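You operate a simulated robot arm through the tools that you are given. There is no shell and no other tool.

The job below is to be done with a simulated robot arm. You get a single attempt, and the scene is never put back.

## Task
Mill the funnel's granules into the catch tray at the board's speed.
Fine: tray under the outlet, start the mill before the green gate opens, spill nothing; stop once it runs clear and switch off; leave the gate open.

It is judged by the outcome, as a careful person would: the job done as asked, and still so three seconds after it is handed in. It fails if anything else is knocked over, pushed out of place, dropped, spilled or broken.

## Robot
A 6-joint arm with a two-finger gripper, fixed in place. Base frame: the origin is on the floor under the middle of its stand, x ahead of it, y to its left, z up. Units: m, degrees, N and s.
It reaches about 1.637 m from its shoulder. Its first joint turns from -166.0 to 166.0 degrees. Payload 3.43 kg.
The tool frame sits at the grasp point between the pads (the TCP): z along the fingers, y along the line on which they close. The tips reach 0.02 m beyond it. The gripper opens to 0.19 m; its body begins 0.248 m behind the TCP.
Orientation is that of the tool frame in the base frame, as a unit quaternion [w, x, y, z]. With the fingers straight down and closing along the base's y, the tool's x points along the base's -x, its y along +y and its z along -z.

## Interface
- The arm moves only by the tool arm_command. Its argument "rows" is a list that holds one entry, the list of rows, each a list of 7 numbers: the finger opening in m, from 0 to 0.19, then the shift along the tool's x, y, z in m, then the turn, a rotation vector about the tool's x, y, z in degrees. In form: [[[claw, x, y, z, wx, wy, wz], ...]]. A call has 1 to 20 rows; each row is the pose to reach, as a shift and turn from the pose commanded when the call began, along the tool's axes at that moment. Each row takes 0.2 s and may step no farther than 0.05 m and 8.6 degrees from the row before; otherwise, or with a gripper value out of range, the whole call is refused. Where a pose cannot be reached the arm comes as near as it can. A force on the tool above 50 N (or 10 N above the force at the start of the call, whichever is more), or a blocked arm, ends the call early, and 0.2 s more pass. The fingers move at their own pace (about 0.045 m/s each) and stop on an object; they squeeze with about 38 N. The grip force told is the motor's: it shows also when the fingers shut on nothing. Time passes only in rows, and 0.2 s behind the last, so rows that repeat a pose let the fingers close. It gives the time, the measured TCP pose, the force on the tool (base axes), the opening and the grip force at its end, in the units of the frame above (readings bear some noise), with the torque about the TCP (base axes, N m) and any sound that the robot's microphone picked up.
- Cameras (640 x 400 px; columns grow to the right, rows downward): "scene" is fixed at [0.0541, 0.5044, 1.6233]; the picture's right is [-0.57, -0.82, 0.00], its down [-0.36, 0.25, -0.90] and it looks along [0.74, -0.52, -0.44] (base axes); focal length 330 px, centre (320, 200). "wrist" rides on the gripper at [0.07, -0.008, -0.288] in the tool frame; the picture's right is [0.12, 0.99, 0.00], its down [-0.96, 0.12, -0.25] and it looks along [-0.25, 0.03, 0.97] (tool axes); focal length 261 px, centre (320, 200). There is no depth. A picture from a camera that has moved, and an enlarged one, comes with that camera's place and axes in the base frame and with its lens. The place of the scene camera against the robot may be out by one fixed shift of up to 0.018 m in any direction.
- get_image(camera): a new picture of that camera. The clock stands still meanwhile.
- slide_trunk(by): slides the trunk up (or, below 0, down) by that many m; the arm rides with it, the base frame stays. It gives what a move gives, with no picture.
- enlarge(camera, box): a new picture of the part [left, top, right, bottom] of that camera's present view, enlarged. The clock stands still meanwhile.
- job_done(): hands the job in; it is judged then, once.

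Nothing tells you positions but the pictures and the camera data. Unless the task says otherwise, let go and move clear before handing in.

The tools are called after "Emit:" as name(argument=value, ...) on one line, values as JSON. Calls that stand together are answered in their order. arm_command: Moves the arm, as the interface text tells. Its arguments: {"type":"object","properties":{"rows":{"type":"array"}},"required":["rows"]} The other tools are called the same way: slide_trunk (by) moves the trunk up or down; get_image (camera) takes a picture; enlarge (camera, box) takes an enlarged picture of a part of a camera's view; job_done () hands the job in.

At the start:

```text
time_s: 0.0
tcp_pos: [0.5683, -0.1544, 1.3811]
ee_rot: [0.001, 0.0, 1.0, 0.0]
contact_force: [0.3, 0.0, -0.1]
wrist_torque: [0.01, 0.01, 0.01]
width: 0.19
grip_force: 0.0
trunk travel left (down, up): [-0.214, 0.026]
```

scene: 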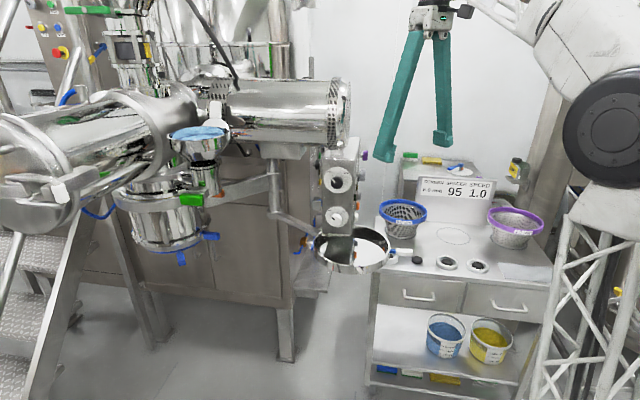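
wrist: 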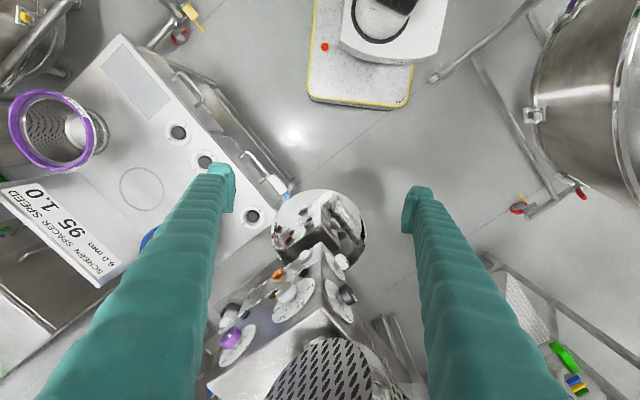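

I see a mill with a horizontal motor, a funnel with blue granules, a control box with knobs, a tray, and a bench with screens and a board. I'll look closer at all of these before moving.

Emit:
enlarge(camera="scene", box=[100, 60, 260, 160])

Emit:
enlarge(camera="scene", box=[120, 120, 280, 270])

Emit:
enlarge(camera="scene", box=[280, 130, 400, 280])

Emit:
enlarge(camera="scene", box=[370, 140, 560, 290])

Emit:
enlarge(camera="wrist", box=[180, 170, 420, 400])

Emit:
enlarge(camera="wrist", box=[0, 160, 140, 300])

```text
4.00 times, centred on (180, 110) of scene
camera zoom: at [0.0541, 0.5044, 1.6233], right [-0.57, -0.82, 0.0], down [-0.36, 0.25, -0.9], along [0.74, -0.52, -0.44], focal length 1320 px, centre (880, 560)
```

zoom: 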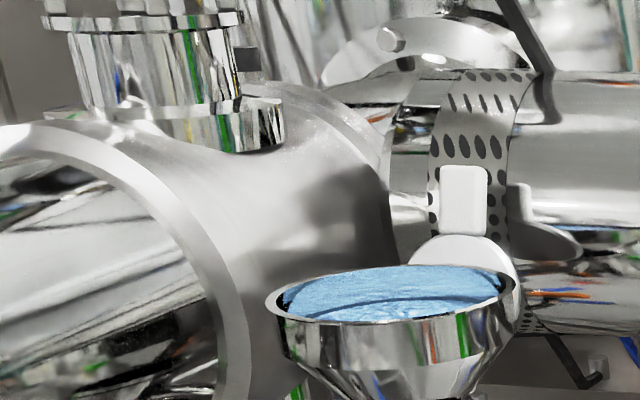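

```text
2.67 times, centred on (200, 195) of scene
camera zoom: at [0.0541, 0.5044, 1.6233], right [-0.57, -0.82, 0.0], down [-0.36, 0.25, -0.9], along [0.74, -0.52, -0.44], focal length 880 px, centre (640, 213)
```

zoom: 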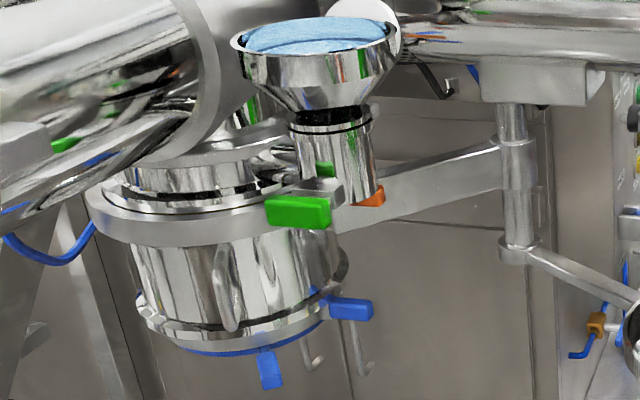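

```text
2.67 times, centred on (340, 205) of scene
camera zoom: at [0.0541, 0.5044, 1.6233], right [-0.57, -0.82, 0.0], down [-0.36, 0.25, -0.9], along [0.74, -0.52, -0.44], focal length 880 px, centre (267, 187)
```

zoom: 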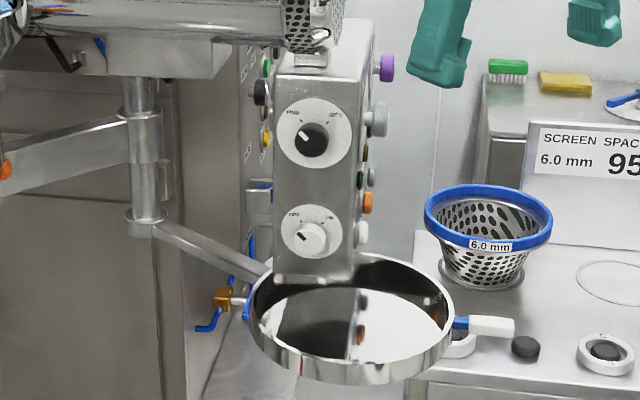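

```text
2.67 times, centred on (465, 215) of scene
camera zoom: at [0.0541, 0.5044, 1.6233], right [-0.57, -0.82, 0.0], down [-0.36, 0.25, -0.9], along [0.74, -0.52, -0.44], focal length 880 px, centre (-67, 160)
```

zoom: 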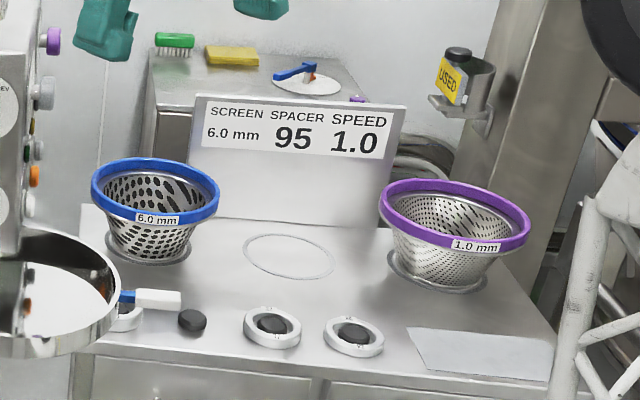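

```text
1.74 times, centred on (300, 285) of wrist
camera zoom: at [0.499, -0.1611, 1.6694], right [-0.12, 0.99, 0.0], down [0.96, 0.12, 0.25], along [0.25, 0.03, -0.97], focal length 453 px, centre (355, 52)
```

zoom: 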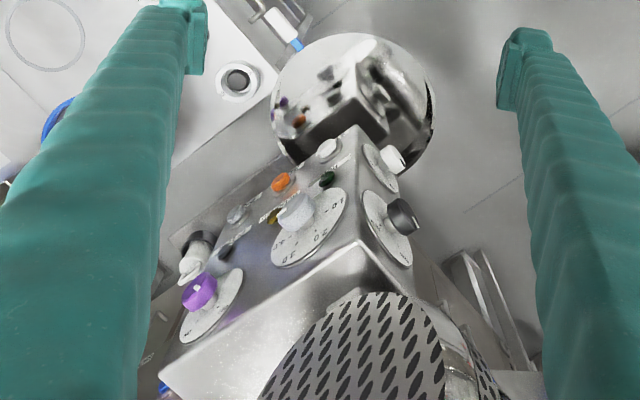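

```text
2.86 times, centred on (70, 230) of wrist
camera zoom: at [0.499, -0.1611, 1.6694], right [-0.12, 0.99, 0.0], down [0.96, 0.12, 0.25], along [0.25, 0.03, -0.97], focal length 745 px, centre (1034, 114)
```

zoom: 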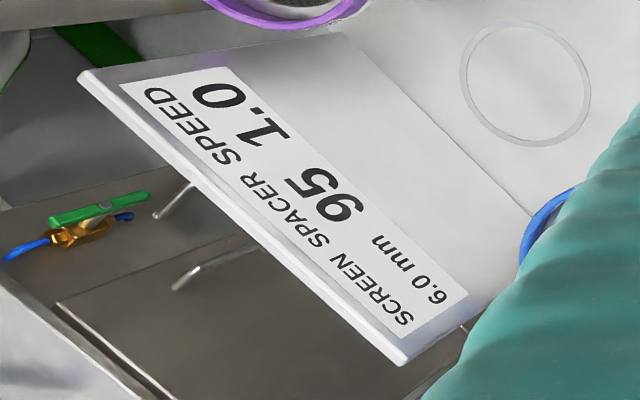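

The board reads screen 6.0 mm, spacer 95, speed 1.0; the tray sits near (0.76, -0.13, 0.99), and the control box is behind it with several dials. I'll tilt the wrist up in free space to get a better view of the mill and panel.

Emit:
arm_command(rows=[[[0.19, 0.0, 0, 0, 0, -8, 0], [0.19, 0.0, 0, 0, 0, -16, 0], [0.19, 0.0, 0, 0, 0, -24, 0], [0.19, 0.0, 0, 0, 0, -32, 0], [0.19, 0.0, 0, 0, 0, -40, 0], [0.19, 0.0, 0, 0, 0, -45, 0]]])

Emit:
get_image(camera="wrist")

Emit:
get_image(camera="scene")

```text
time_s: 1.6
tcp_pos: [0.6116, -0.1302, 1.3482]
ee_rot: [0.358, -0.032, 0.933, 0.031]
contact_force: [0.4, 0.3, 0.4]
wrist_torque: [-0.1, 0.12, -0.09]
width: 0.1898
grip_force: 0.0
trunk travel left (down, up): [-0.214, 0.026]
stopped in row 6: the arm was blocked; the commanded pose is now the measured one
```

```text
taken
camera wrist: at [0.3683, -0.1635, 1.5145], right [-0.17, 0.98, -0.04], down [0.54, 0.13, 0.83], along [0.82, 0.12, -0.55], focal length 261 px, centre (320, 200)
```

wrist: 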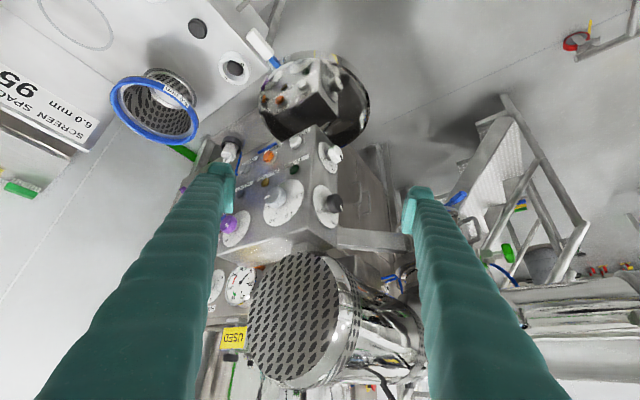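

```text
taken
```

scene: 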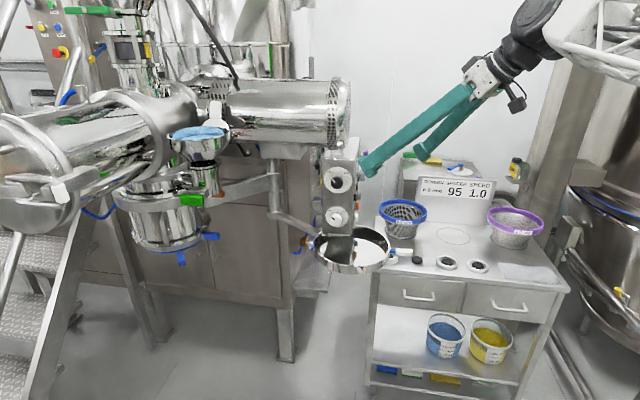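

The arm stopped at a limit with no contact force; the wrist now sees the control box upside down. I'll enlarge the panel from here.

Emit:
enlarge(camera="wrist", box=[200, 120, 360, 240])

Emit:
enlarge(camera="wrist", box=[200, 230, 300, 370])

Emit:
enlarge(camera="scene", box=[310, 140, 370, 240])

Emit:
enlarge(camera="wrist", box=[240, 20, 400, 150])

```text
3.33 times, centred on (280, 180) of wrist
camera zoom: at [0.3683, -0.1635, 1.5145], right [-0.17, 0.98, -0.04], down [0.54, 0.13, 0.83], along [0.82, 0.12, -0.55], focal length 869 px, centre (453, 267)
```

zoom: 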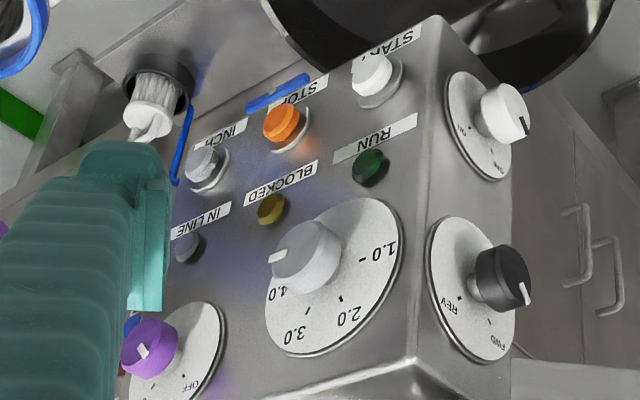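

```text
2.86 times, centred on (250, 300) of wrist
camera zoom: at [0.3683, -0.1635, 1.5145], right [-0.17, 0.98, -0.04], down [0.54, 0.13, 0.83], along [0.82, 0.12, -0.55], focal length 745 px, centre (520, -86)
```

zoom: 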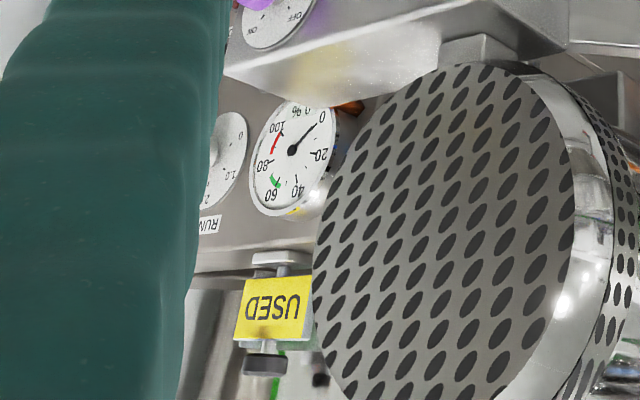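

```text
4.00 times, centred on (340, 190) of scene
camera zoom: at [0.0541, 0.5044, 1.6233], right [-0.57, -0.82, 0.0], down [-0.36, 0.25, -0.9], along [0.74, -0.52, -0.44], focal length 1320 px, centre (240, 240)
```

zoom: 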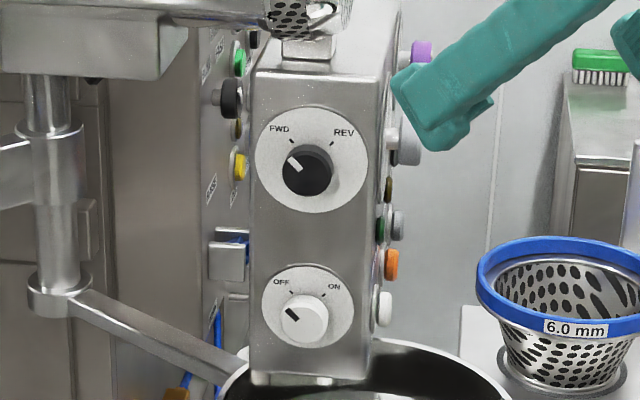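

```text
3.08 times, centred on (320, 85) of wrist
camera zoom: at [0.3683, -0.1635, 1.5145], right [-0.17, 0.98, -0.04], down [0.54, 0.13, 0.83], along [0.82, 0.12, -0.55], focal length 802 px, centre (320, 554)
```

zoom: 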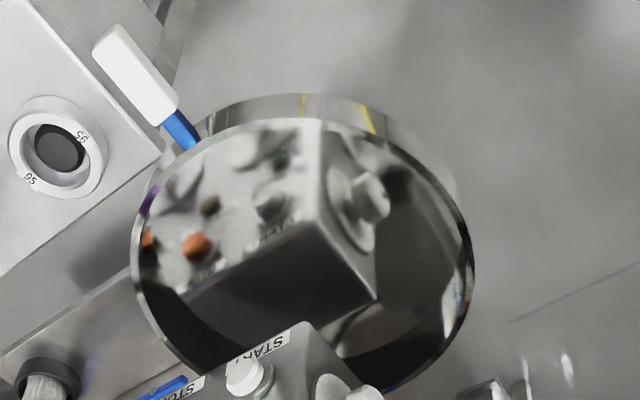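

The panel face has START (white), STOP (orange), INCH (grey), RUN/BLOCKED/IN LINE lamps and a speed dial reading about 4.0; the other face has FWD/REV at FWD and OFF/ON at OFF. Next I'll move the camera toward +y to see the mill, gate, outlet and swing arm.

Emit:
arm_command(rows=[[[0.19, -0.01, 0.04, -0.01, 0, 0, 0], [0.19, -0.02, 0.08, -0.02, 0, 0, 0], [0.19, -0.03, 0.12, -0.03, 0, 0, 0], [0.19, -0.03, 0.16, -0.03, 0, 0, 0], [0.19, -0.03, 0.2, -0.03, 0, 0, 0], [0.19, -0.03, 0.24, -0.03, 0, 0, 0], [0.19, -0.03, 0.28, -0.03, 0, 0, 0], [0.19, -0.03, 0.32, -0.03, 0, 0, 0]]])

Emit:
get_image(camera="wrist")

Emit:
get_image(camera="scene")

```text
time_s: 3.4
tcp_pos: [0.5901, 0.1781, 1.4013]
ee_rot: [0.359, -0.022, 0.933, 0.028]
contact_force: [-3.1, 5.9, 1.2]
wrist_torque: [-1.02, -0.55, -0.95]
width: 0.19
grip_force: 0.1
trunk travel left (down, up): [-0.214, 0.026]
```

```text
taken
camera wrist: at [0.3461, 0.1496, 1.5677], right [-0.15, 0.99, -0.04], down [0.54, 0.12, 0.83], along [0.83, 0.1, -0.55], focal length 261 px, centre (320, 200)
```

wrist: 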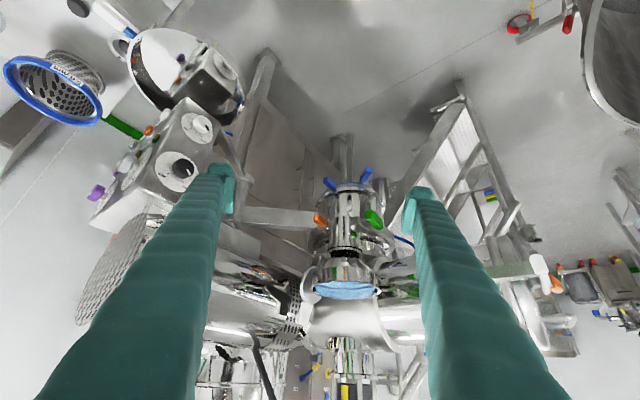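

```text
taken
```

scene: 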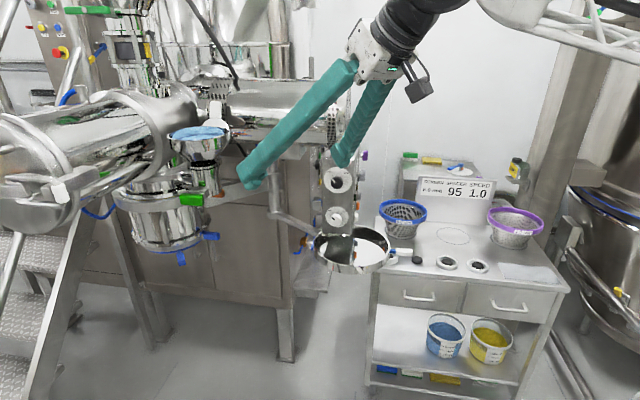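

The mill, funnel and gate are now in view, ahead and in the middle of the wrist picture. I'll enlarge these for geometry.

Emit:
enlarge(camera="wrist", box=[270, 120, 430, 240])

Emit:
enlarge(camera="wrist", box=[200, 220, 440, 400])

Emit:
enlarge(camera="wrist", box=[110, 20, 290, 180])

Emit:
enlarge(camera="wrist", box=[400, 90, 600, 340])

```text
3.33 times, centred on (350, 180) of wrist
camera zoom: at [0.3461, 0.1496, 1.5677], right [-0.15, 0.99, -0.04], down [0.54, 0.12, 0.83], along [0.83, 0.1, -0.55], focal length 869 px, centre (220, 267)
```

zoom: 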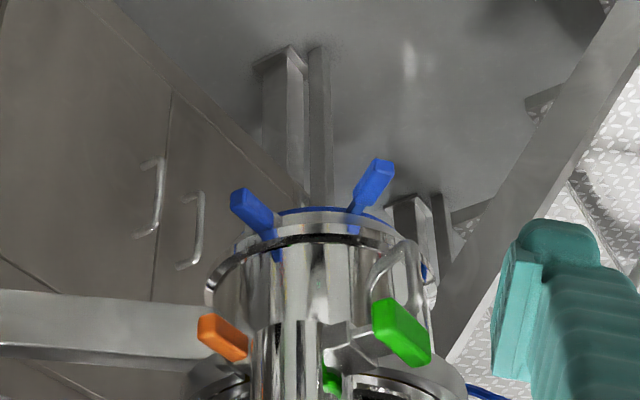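

```text
2.22 times, centred on (320, 310) of wrist
camera zoom: at [0.3461, 0.1496, 1.5677], right [-0.15, 0.99, -0.04], down [0.54, 0.12, 0.83], along [0.83, 0.1, -0.55], focal length 579 px, centre (320, -44)
```

zoom: 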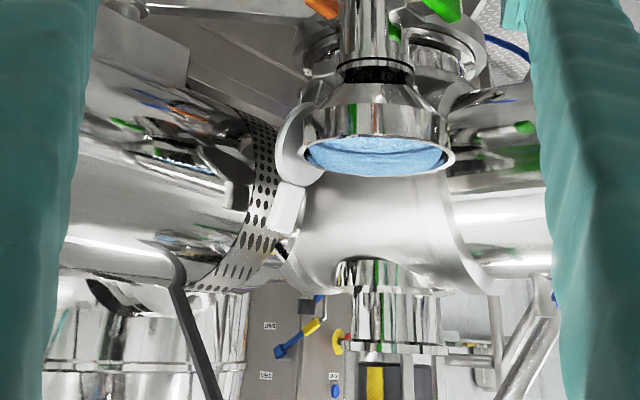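

```text
2.50 times, centred on (200, 100) of wrist
camera zoom: at [0.3461, 0.1496, 1.5677], right [-0.15, 0.99, -0.04], down [0.54, 0.12, 0.83], along [0.83, 0.1, -0.55], focal length 652 px, centre (620, 450)
```

zoom: 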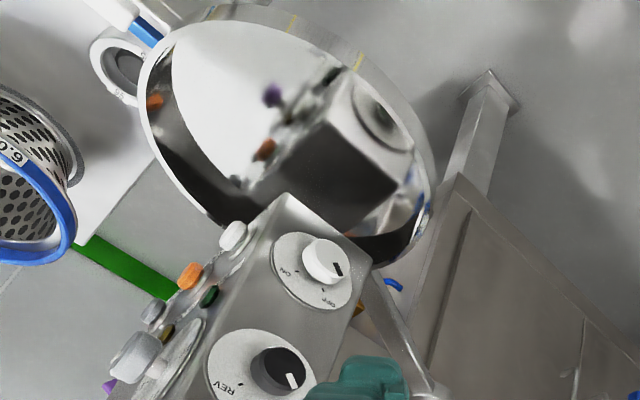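

```text
1.60 times, centred on (500, 215) of wrist
camera zoom: at [0.3461, 0.1496, 1.5677], right [-0.15, 0.99, -0.04], down [0.54, 0.12, 0.83], along [0.83, 0.1, -0.55], focal length 417 px, centre (32, 176)
```

zoom: 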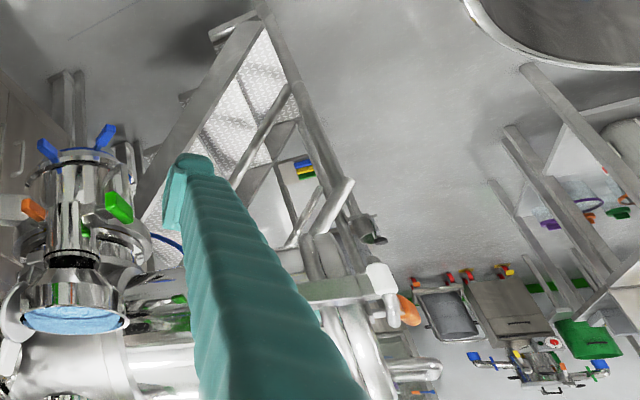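

The machine is turned about 45° in the room: the motor runs along (0.7, 0.7), the funnel rim is near (0.90, 0.28, 1.415) and the green handle near (0.85, 0.34, 1.27). I need the barrel's extent and a clearer look at gate and swing arm, so I'll enlarge these from both cameras.

Emit:
enlarge(camera="scene", box=[0, 60, 260, 280])

Emit:
enlarge(camera="scene", box=[170, 150, 240, 220])

Emit:
enlarge(camera="wrist", box=[305, 190, 395, 250])

Emit:
enlarge(camera="wrist", box=[400, 180, 580, 400])

```text
1.82 times, centred on (130, 170) of scene
camera zoom: at [0.0541, 0.5044, 1.6233], right [-0.57, -0.82, 0.0], down [-0.36, 0.25, -0.9], along [0.74, -0.52, -0.44], focal length 600 px, centre (666, 254)
```

zoom: 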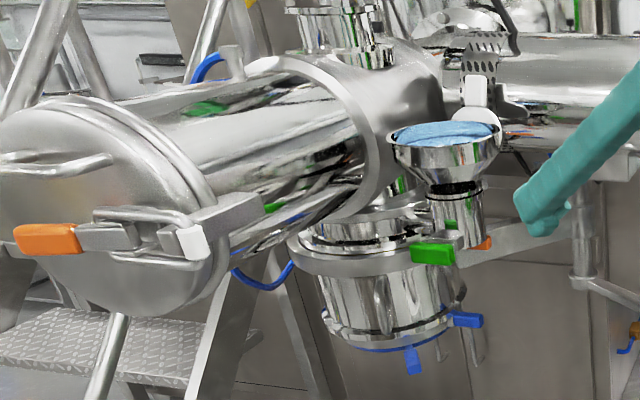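

```text
5.71 times, centred on (205, 185) of scene
camera zoom: at [0.0541, 0.5044, 1.6233], right [-0.57, -0.82, 0.0], down [-0.36, 0.25, -0.9], along [0.74, -0.52, -0.44], focal length 1886 px, centre (977, 286)
```

zoom: 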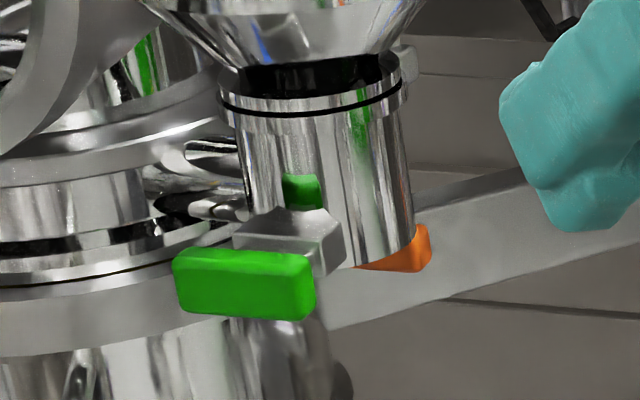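

```text
6.67 times, centred on (350, 220) of wrist
camera zoom: at [0.3461, 0.1496, 1.5677], right [-0.15, 0.99, -0.04], down [0.54, 0.12, 0.83], along [0.83, 0.1, -0.55], focal length 1738 px, centre (120, 67)
```

zoom: 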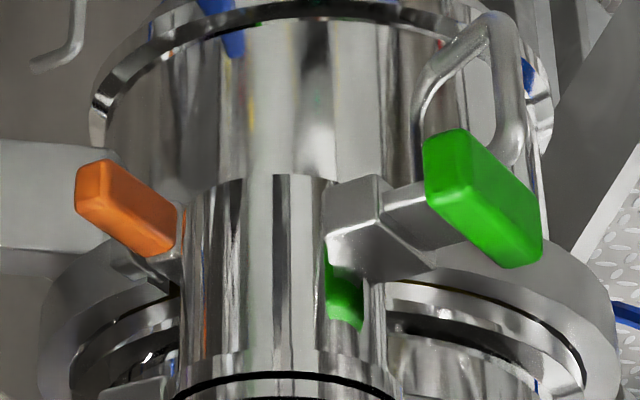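

```text
1.82 times, centred on (490, 290) of wrist
camera zoom: at [0.3461, 0.1496, 1.5677], right [-0.15, 0.99, -0.04], down [0.54, 0.12, 0.83], along [0.83, 0.1, -0.55], focal length 474 px, centre (11, 36)
```

zoom: 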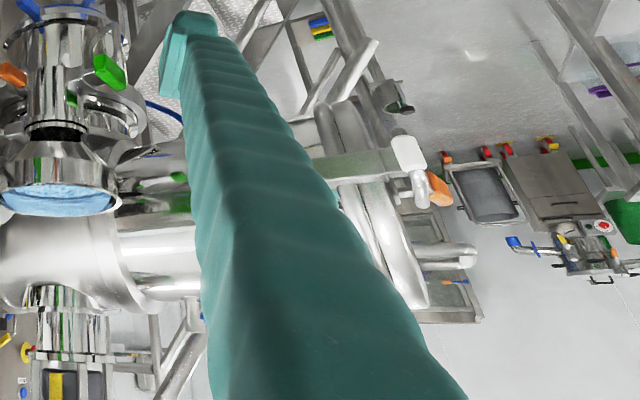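

The gate's green bar sits on a bracket off the funnel neck, and the hatch barrel reaches toward (0.78, 0.63, 1.41), above where the tray must end up. Now I'll move around to the panel side to see the START/speed face squarely.

Emit:
arm_command(rows=[[[0.19, 0.008, -0.039, -0.004, -1.9, 0.1, -2.1], [0.19, 0.016, -0.078, -0.009, -3.8, 0.2, -4.2], [0.19, 0.024, -0.117, -0.013, -5.7, 0.3, -6.3], [0.19, 0.032, -0.156, -0.017, -7.6, 0.4, -8.4], [0.19, 0.04, -0.195, -0.022, -9.5, 0.5, -10.5], [0.19, 0.048, -0.234, -0.026, -11.4, 0.6, -12.6], [0.19, 0.056, -0.273, -0.03, -13.3, 0.7, -14.7], [0.19, 0.064, -0.312, -0.035, -15.2, 0.8, -16.8], [0.19, 0.072, -0.351, -0.039, -17.1, 0.9, -18.9], [0.19, 0.08, -0.39, -0.043, -19.0, 1.0, -21.0], [0.19, 0.088, -0.429, -0.048, -20.9, 1.1, -23.1], [0.19, 0.096, -0.468, -0.052, -22.8, 1.2, -25.2], [0.19, 0.104, -0.507, -0.056, -24.7, 1.3, -27.3], [0.19, 0.112, -0.545, -0.0606, -26.8, 1.5, -29.6]]])

Emit:
get_image(camera="wrist")

Emit:
get_image(camera="scene")

```text
time_s: 6.4
tcp_pos: [0.5012, -0.3679, 1.3537]
ee_rot: [0.327, -0.344, 0.867, 0.151]
contact_force: [-0.9, 0.9, -0.7]
wrist_torque: [-0.24, -0.01, -0.13]
width: 0.19
grip_force: 0.1
trunk travel left (down, up): [-0.214, 0.026]
```

```text
taken
camera wrist: at [0.3363, -0.5479, 1.5196], right [-0.76, 0.65, -0.04], down [0.34, 0.44, 0.83], along [0.56, 0.61, -0.55], focal length 261 px, centre (320, 200)
```

wrist: 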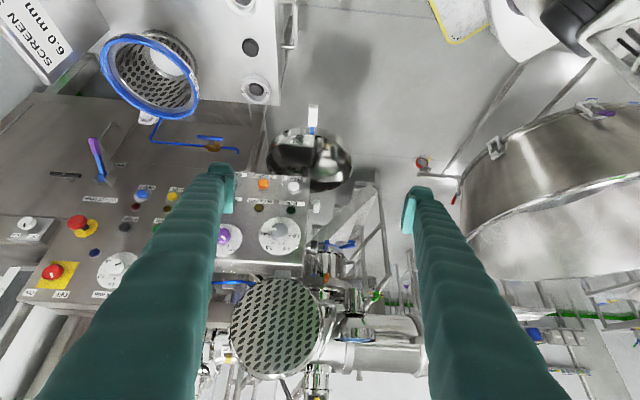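

```text
taken
```

scene: 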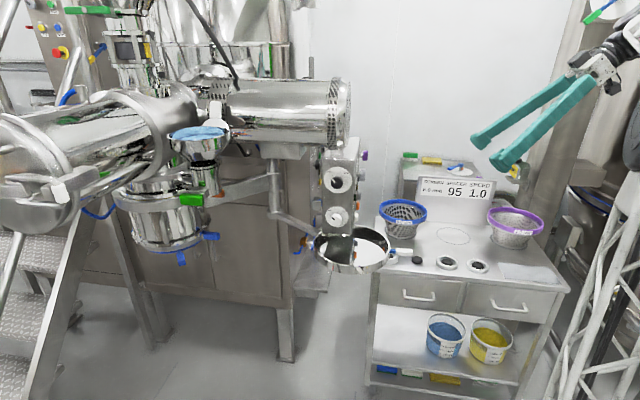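

The panel face is nearly square in view now. I'll enlarge the control box and the cabinet panel next to it.

Emit:
enlarge(camera="wrist", box=[210, 165, 330, 265])

Emit:
enlarge(camera="wrist", box=[20, 130, 230, 310])

Emit:
enlarge(camera="wrist", box=[240, 90, 400, 200])

Emit:
enlarge(camera="wrist", box=[300, 180, 420, 400])

```text
4.00 times, centred on (270, 215) of wrist
camera zoom: at [0.3363, -0.5479, 1.5196], right [-0.76, 0.65, -0.04], down [0.34, 0.44, 0.83], along [0.56, 0.61, -0.55], focal length 1043 px, centre (520, 140)
```

zoom: 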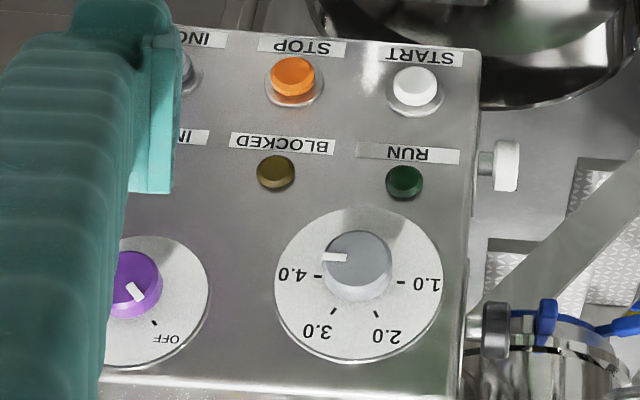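

```text
2.22 times, centred on (125, 220) of wrist
camera zoom: at [0.3363, -0.5479, 1.5196], right [-0.76, 0.65, -0.04], down [0.34, 0.44, 0.83], along [0.56, 0.61, -0.55], focal length 579 px, centre (753, 156)
```

zoom: 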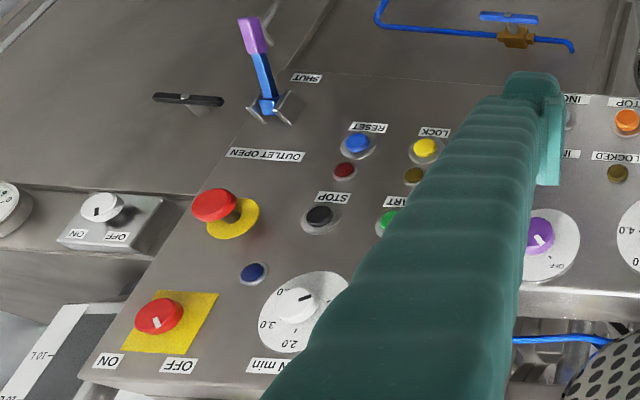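

```text
3.64 times, centred on (320, 145) of wrist
camera zoom: at [0.3363, -0.5479, 1.5196], right [-0.76, 0.65, -0.04], down [0.34, 0.44, 0.83], along [0.56, 0.61, -0.55], focal length 948 px, centre (320, 400)
```

zoom: 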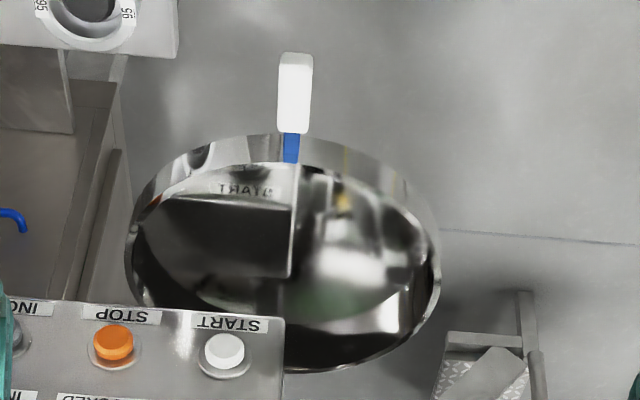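

```text
1.82 times, centred on (360, 290) of wrist
camera zoom: at [0.3363, -0.5479, 1.5196], right [-0.76, 0.65, -0.04], down [0.34, 0.44, 0.83], along [0.56, 0.61, -0.55], focal length 474 px, centre (247, 36)
```

zoom: 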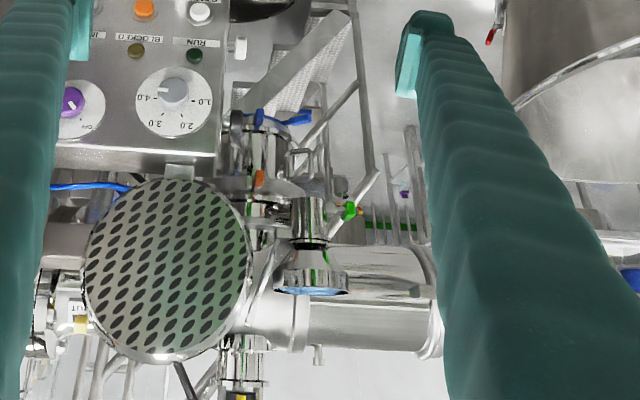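

The speed pointer is at 4.0 and 1.0 lies half a turn counterclockwise from it; the purple knob looks to be at OFF but its label is hidden. I'll shift sideways and flatten the tool pitch to see the rest of the box and test horizontal reach.

Emit:
arm_command(rows=[[[0.19, 0.01, -0.0165, 0.0115, 0, -5, 0], [0.19, 0.02, -0.033, 0.023, 0, -10, 0], [0.19, 0.03, -0.05, 0.0345, 0, -15, 0], [0.19, 0.04, -0.066, 0.046, 0, -20, 0], [0.19, 0.0514, -0.0827, 0.0574, 0, -25, 0]]])

Emit:
get_image(camera="wrist")

Emit:
enlarge(camera="wrist", box=[220, 120, 400, 260])

```text
time_s: 7.6
tcp_pos: [0.5587, -0.4247, 1.2738]
ee_rot: [0.506, -0.304, 0.776, 0.222]
contact_force: [0.1, 0.6, -0.1]
wrist_torque: [-0.16, 0.09, -0.15]
width: 0.1901
grip_force: 0.0
trunk travel left (down, up): [-0.214, 0.026]
```

```text
taken
camera wrist: at [0.3567, -0.6346, 1.3203], right [-0.73, 0.68, -0.07], down [0.05, 0.16, 0.99], along [0.69, 0.71, -0.15], focal length 261 px, centre (320, 200)
```

wrist: 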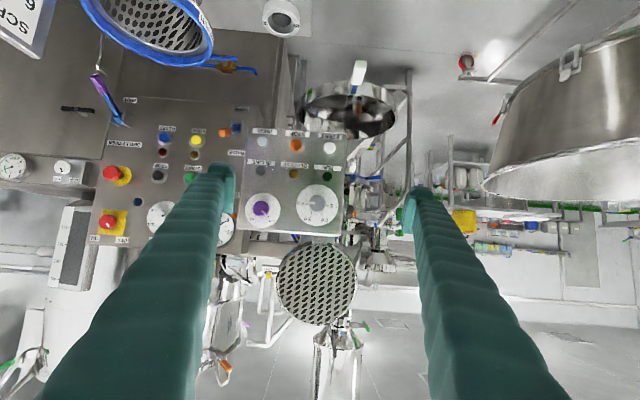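

```text
2.86 times, centred on (310, 190) of wrist
camera zoom: at [0.3567, -0.6346, 1.3203], right [-0.73, 0.68, -0.07], down [0.05, 0.16, 0.99], along [0.69, 0.71, -0.15], focal length 745 px, centre (349, 229)
```

zoom: 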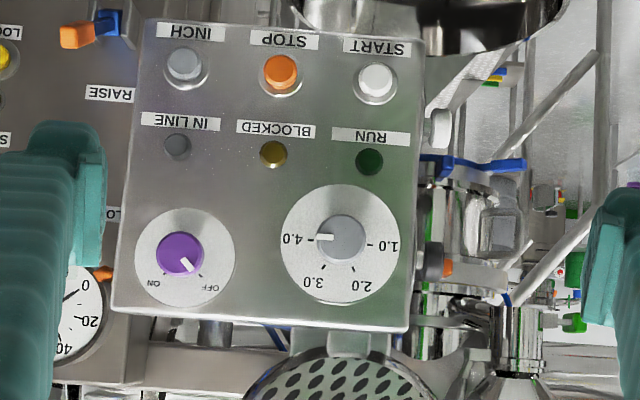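

This is a clear view: the lamps are dark, purple is at OFF, speed is at 4.0. I'll zoom further for any small labels on the two OFF/ON knobs.

Emit:
enlarge(camera="wrist", box=[240, 180, 290, 235])

Emit:
enlarge(camera="wrist", box=[290, 175, 350, 225])

Emit:
enlarge(camera="scene", box=[320, 150, 362, 232])

Emit:
enlarge(camera="wrist", box=[320, 130, 420, 280])

```text
7.27 times, centred on (265, 208) of wrist
camera zoom: at [0.3567, -0.6346, 1.3203], right [-0.73, 0.68, -0.07], down [0.05, 0.16, 0.99], along [0.69, 0.71, -0.15], focal length 1896 px, centre (720, 146)
```

zoom: 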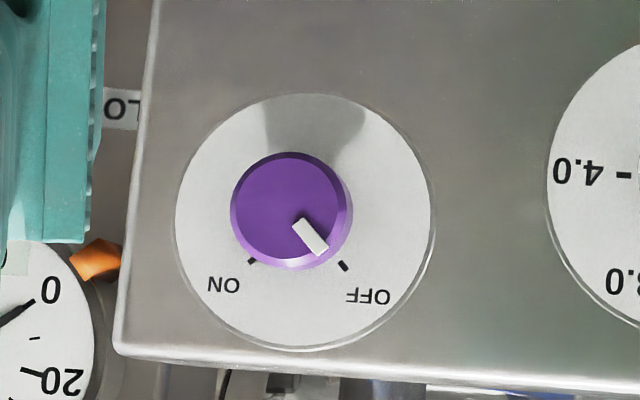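

```text
8.00 times, centred on (320, 200) of wrist
camera zoom: at [0.3567, -0.6346, 1.3203], right [-0.73, 0.68, -0.07], down [0.05, 0.16, 0.99], along [0.69, 0.71, -0.15], focal length 2085 px, centre (320, 200)
```

zoom: 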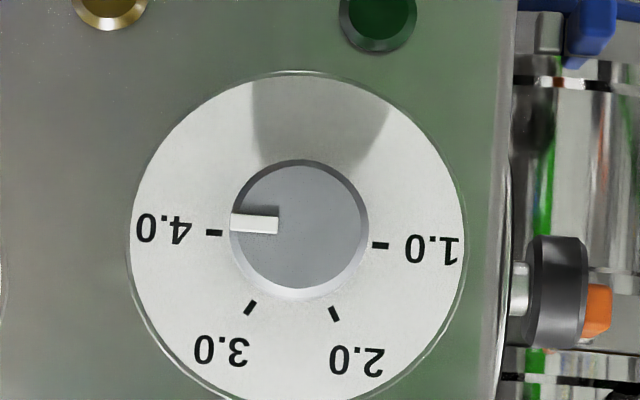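

```text
4.88 times, centred on (341, 191) of scene
camera zoom: at [0.0541, 0.5044, 1.6233], right [-0.57, -0.82, 0.0], down [-0.36, 0.25, -0.9], along [0.74, -0.52, -0.44], focal length 1610 px, centre (218, 244)
```

zoom: 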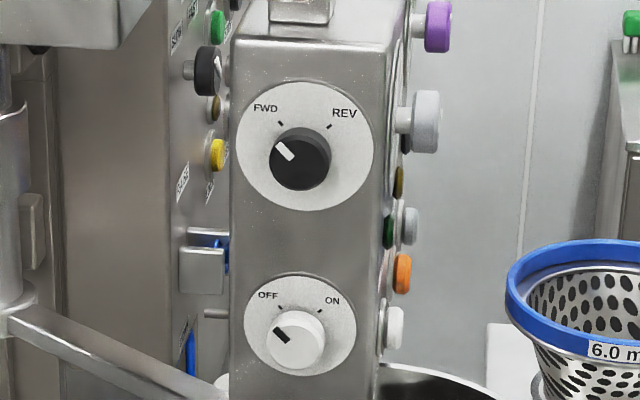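

```text
2.67 times, centred on (370, 205) of wrist
camera zoom: at [0.3567, -0.6346, 1.3203], right [-0.73, 0.68, -0.07], down [0.05, 0.16, 0.99], along [0.69, 0.71, -0.15], focal length 695 px, centre (187, 187)
```

zoom: 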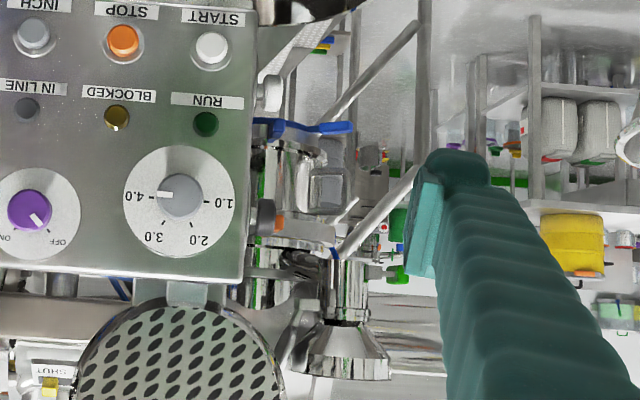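

Bench top is about z = 0.86, the tray rim about z = 1.0 with its white handle reaching (0.62, -0.28), and the swing column about (1.17, -0.05). I'll close the fingers and come to the trailing corner between handle and tray wall, so I can push the tray round under the outlet.

Emit:
arm_command(rows=[[[0.0, 0.0104, -0.0008, 0.0169, 1.06, 2.22, 0.57], [0.0, 0.0207, -0.0016, 0.0338, 2.13, 4.44, 1.13], [0.0, 0.0311, -0.0025, 0.0508, 3.19, 6.67, 1.7], [0.0, 0.0414, -0.0033, 0.0677, 4.26, 8.89, 2.27], [0.0, 0.0518, -0.0041, 0.0846, 5.32, 11.11, 2.83], [0.0, 0.0621, -0.0049, 0.1015, 6.38, 13.33, 3.4], [0.0, 0.0725, -0.0057, 0.1185, 7.45, 15.56, 3.97], [0.0, 0.0829, -0.0065, 0.1354, 8.51, 17.78, 4.53], [0.0, 0.0932, -0.0074, 0.1523, 9.58, 20.0, 5.1], [0.0, 0.1036, -0.0082, 0.1692, 10.64, 22.22, 5.67], [0.0, 0.1139, -0.009, 0.1862, 11.7, 24.45, 6.23], [0.0, 0.1243, -0.0098, 0.2031, 12.77, 26.67, 6.8]]])

Emit:
get_image(camera="wrist")

Emit:
get_image(camera="scene")

```text
time_s: 10.2
tcp_pos: [0.6607, -0.3306, 1.0782]
ee_rot: [0.33, -0.242, 0.908, 0.088]
contact_force: [0.2, -0.8, -0.3]
wrist_torque: [0.05, -0.04, 0.01]
width: 0.0002
grip_force: 34.1
trunk travel left (down, up): [-0.214, 0.026]
```

```text
taken
camera wrist: at [0.4583, -0.4566, 1.2544], right [-0.57, 0.82, -0.08], down [0.44, 0.39, 0.81], along [0.69, 0.43, -0.59], focal length 261 px, centre (320, 200)
```

wrist: 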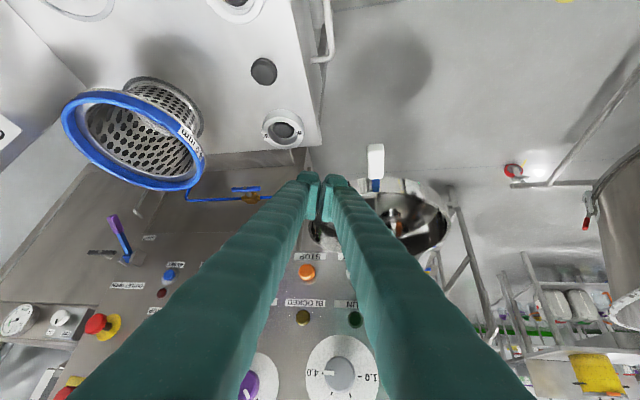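

```text
taken
```

scene: 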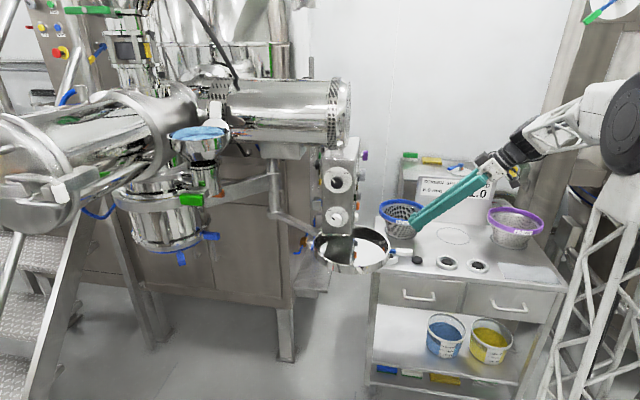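

The handle lies just to the left of the closed fingertips, as computed. I'll lower the fingertips into the trailing corner at handle height without touching yet.

Emit:
arm_command(rows=[[[0.0, 0.0, 0.0, 0.0, 0, 0, 0], [0.0, 0.005, 0.0008, 0.023, 0, 0, 0], [0.0, 0.01, 0.0016, 0.046, 0, 0, 0], [0.0, 0.015, 0.0024, 0.069, 0, 0, 0], [0.0, 0.02, 0.0031, 0.0918, 0, 0, 0]]])

Emit:
get_image(camera="wrist")

Emit:
enlarge(camera="scene", box=[340, 190, 460, 290])

```text
time_s: 11.4
tcp_pos: [0.697, -0.3059, 0.9958]
ee_rot: [0.33, -0.242, 0.908, 0.089]
contact_force: [-0.4, 0.7, -0.3]
wrist_torque: [-0.05, -0.04, -0.01]
width: 0.0001
grip_force: 34.2
trunk travel left (down, up): [-0.214, 0.026]
```

```text
taken
camera wrist: at [0.4947, -0.4325, 1.1713], right [-0.57, 0.82, -0.08], down [0.44, 0.39, 0.81], along [0.69, 0.43, -0.58], focal length 261 px, centre (320, 200)
```

wrist: 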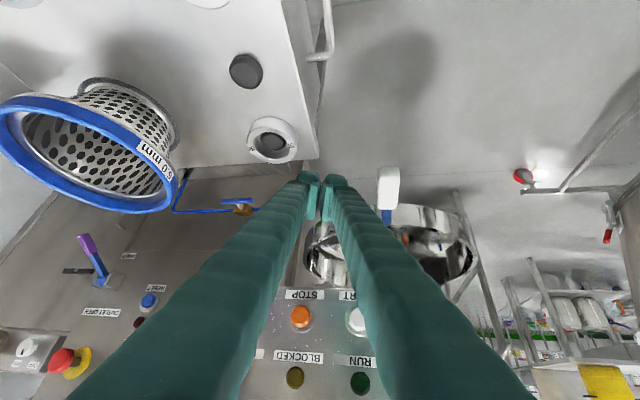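

```text
4.00 times, centred on (400, 240) of scene
camera zoom: at [0.0541, 0.5044, 1.6233], right [-0.57, -0.82, 0.0], down [-0.36, 0.25, -0.9], along [0.74, -0.52, -0.44], focal length 1320 px, centre (0, 40)
```

zoom: 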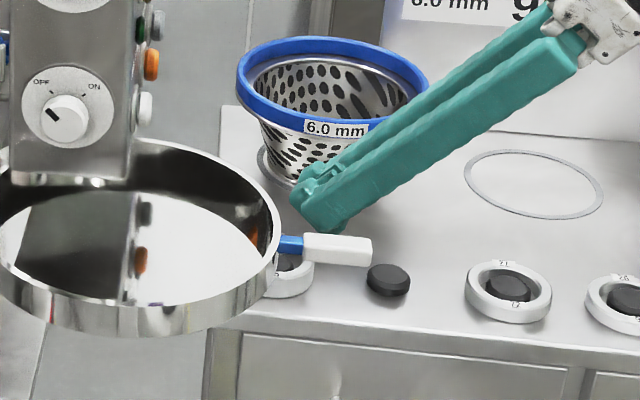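

The fingertips are on the trailing side of the handle, just above the bench. I'll push the tray along its arc a first few degrees and look.

Emit:
arm_command(rows=[[[0.0, -0.0004, 0.0094, 0.0003, 0, 0, 0], [0.0, -0.0007, 0.0188, 0.0006, 0, 0, 0], [0.0, -0.0012, 0.0282, 0.001, 0, 0, 0], [0.0, -0.0018, 0.0375, 0.0015, 0, 0, 0], [0.0, -0.0026, 0.0468, 0.0022, 0, 0, 0], [0.0, -0.0035, 0.0561, 0.0029, 0, 0, 0], [0.0, -0.0045, 0.0654, 0.0038, 0, 0, 0], [0.0, -0.0056, 0.0747, 0.0047, 0, 0, 0]]])

Emit:
get_image(camera="wrist")

Emit:
get_image(camera="scene")

```text
time_s: 13.2
tcp_pos: [0.6662, -0.2371, 0.9954]
ee_rot: [0.33, -0.242, 0.908, 0.088]
contact_force: [0.0, -0.1, -0.1]
wrist_torque: [-0.01, 0.03, 0.04]
width: 0.0
grip_force: 34.5
trunk travel left (down, up): [-0.214, 0.026]
```

```text
taken
camera wrist: at [0.4641, -0.3636, 1.1706], right [-0.57, 0.81, -0.08], down [0.44, 0.39, 0.81], along [0.69, 0.43, -0.58], focal length 261 px, centre (320, 200)
```

wrist: 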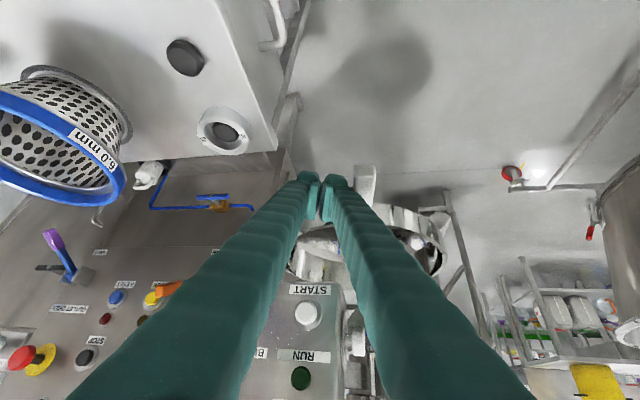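

```text
taken
```

scene: 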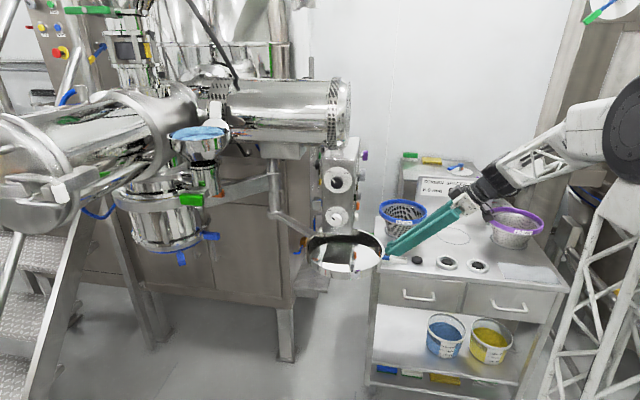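

The tray is moving with the push, with almost no resisting force. I'll continue the arc while steepening the tool a little.

Emit:
arm_command(rows=[[[0.0, -0.0027, 0.0184, 0.0022, 0.37, 0.8, 0.55], [0.0, -0.0058, 0.0367, 0.0049, 0.75, 1.6, 1.11], [0.0, -0.0094, 0.0549, 0.0079, 1.12, 2.4, 1.66], [0.0, -0.0135, 0.073, 0.0113, 1.49, 3.2, 2.21], [0.0, -0.0181, 0.0907, 0.0152, 1.87, 4.0, 2.77], [0.0, -0.0232, 0.1083, 0.0195, 2.24, 4.8, 3.32], [0.0, -0.0287, 0.1256, 0.0241, 2.61, 5.6, 3.87], [0.0, -0.0347, 0.1427, 0.0291, 2.99, 6.4, 4.43]]])

Emit:
get_image(camera="wrist")

Emit:
get_image(camera="scene")

```text
time_s: 15.0
tcp_pos: [0.6346, -0.0915, 0.9953]
ee_rot: [0.281, -0.203, 0.936, 0.063]
contact_force: [0.2, -0.6, 0.6]
wrist_torque: [0.05, 0.03, 0.04]
width: 0.0
grip_force: 33.7
trunk travel left (down, up): [-0.214, 0.026]
```

```text
taken
camera wrist: at [0.441, -0.1899, 1.1967], right [-0.5, 0.86, -0.06], down [0.56, 0.38, 0.74], along [0.66, 0.34, -0.67], focal length 261 px, centre (320, 200)
```

wrist: 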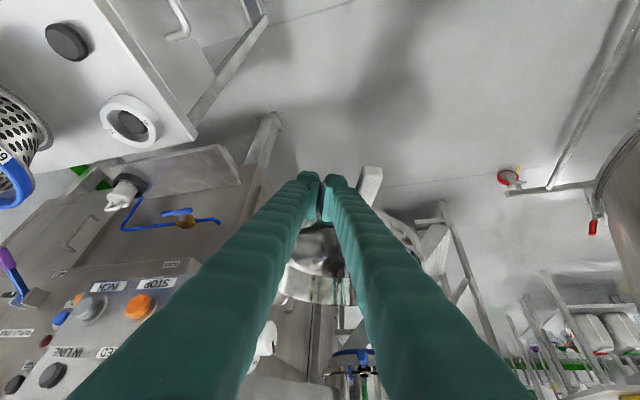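

```text
taken
```

scene: 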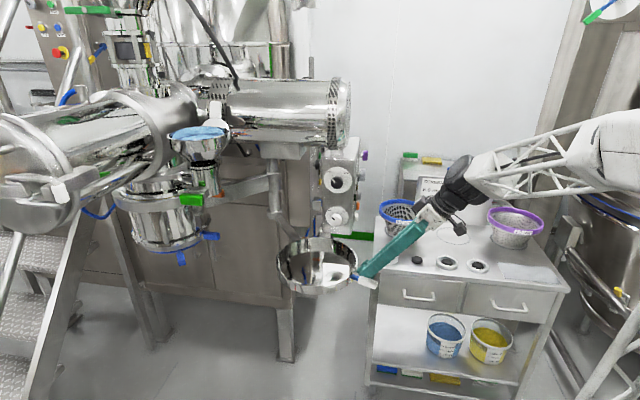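

The tray has cleared the control box and follows well. I'll carry on along the arc past its nearest point to the robot.

Emit:
arm_command(rows=[[[0.0, -0.0058, 0.0175, 0.0038, 0.31, 0, 0.48], [0.0, -0.012, 0.0347, 0.0079, 0.63, 0, 0.96], [0.0, -0.0188, 0.0516, 0.0124, 0.94, 0, 1.44], [0.0, -0.0261, 0.0683, 0.0173, 1.26, 0, 1.91], [0.0, -0.0338, 0.0846, 0.0224, 1.57, 0, 2.39], [0.0, -0.042, 0.1006, 0.0278, 1.89, 0, 2.87], [0.0, -0.0506, 0.1162, 0.0335, 2.2, 0, 3.35], [0.0, -0.0598, 0.1315, 0.0396, 2.51, 0, 3.83], [0.0, -0.0693, 0.1464, 0.0459, 2.83, 0, 4.31], [0.0, -0.0793, 0.1609, 0.0525, 3.14, 0, 4.79], [0.0, -0.0897, 0.1749, 0.0594, 3.46, 0, 5.26], [0.0, -0.1005, 0.1885, 0.0666, 3.77, 0, 5.74], [0.0, -0.1117, 0.2016, 0.0739, 4.09, 0, 6.22], [0.0, -0.1233, 0.2143, 0.0816, 4.4, 0, 6.7]]])

Emit:
get_image(camera="wrist")

Emit:
get_image(camera="scene")

```text
time_s: 18.0
tcp_pos: [0.6792, 0.1657, 0.9978]
ee_rot: [0.285, -0.137, 0.948, 0.043]
contact_force: [0.2, 0.7, -0.3]
wrist_torque: [0.04, 0.0, 0.03]
width: 0.0
grip_force: 34.3
trunk travel left (down, up): [-0.214, 0.026]
```

```text
taken
camera wrist: at [0.4745, 0.0948, 1.1985], right [-0.38, 0.92, -0.06], down [0.61, 0.3, 0.74], along [0.7, 0.24, -0.67], focal length 261 px, centre (320, 200)
```

wrist: 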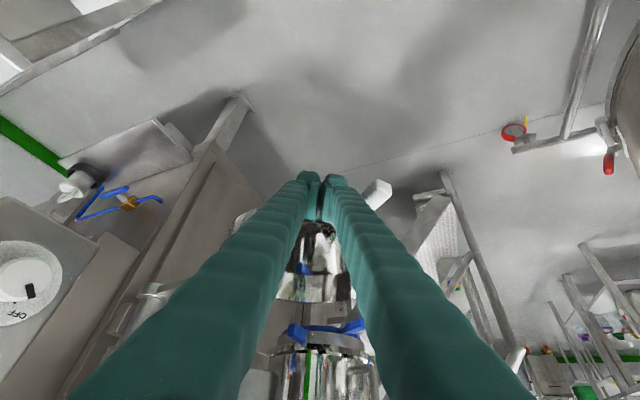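

```text
taken
```

scene: 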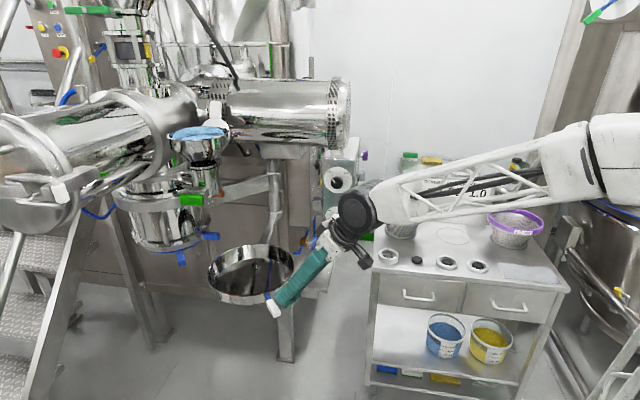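

Halfway round now, with the tray at about (0.82, 0.20). I'll look closely at the outlet and the tray to fix the target position.

Emit:
enlarge(camera="wrist", box=[230, 200, 400, 400])

Emit:
enlarge(camera="scene", box=[110, 170, 320, 330])

```text
2.00 times, centred on (315, 300) of wrist
camera zoom: at [0.4745, 0.0948, 1.1985], right [-0.38, 0.92, -0.06], down [0.61, 0.3, 0.74], along [0.7, 0.24, -0.67], focal length 521 px, centre (330, 0)
```

zoom: 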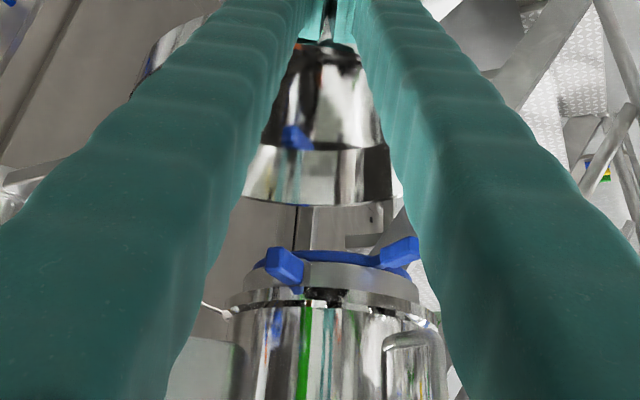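

```text
2.50 times, centred on (215, 250) of scene
camera zoom: at [0.0541, 0.5044, 1.6233], right [-0.57, -0.82, 0.0], down [-0.36, 0.25, -0.9], along [0.74, -0.52, -0.44], focal length 825 px, centre (582, 75)
```

zoom: 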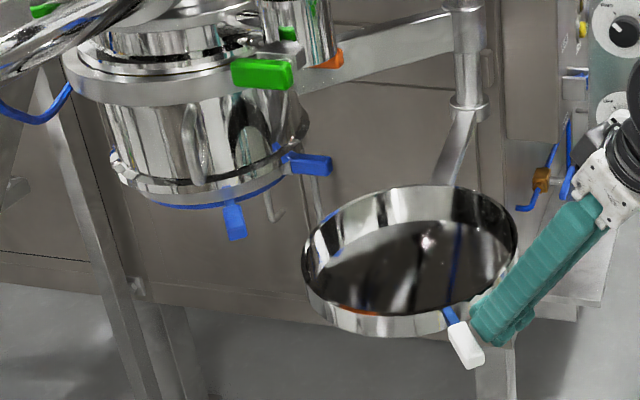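

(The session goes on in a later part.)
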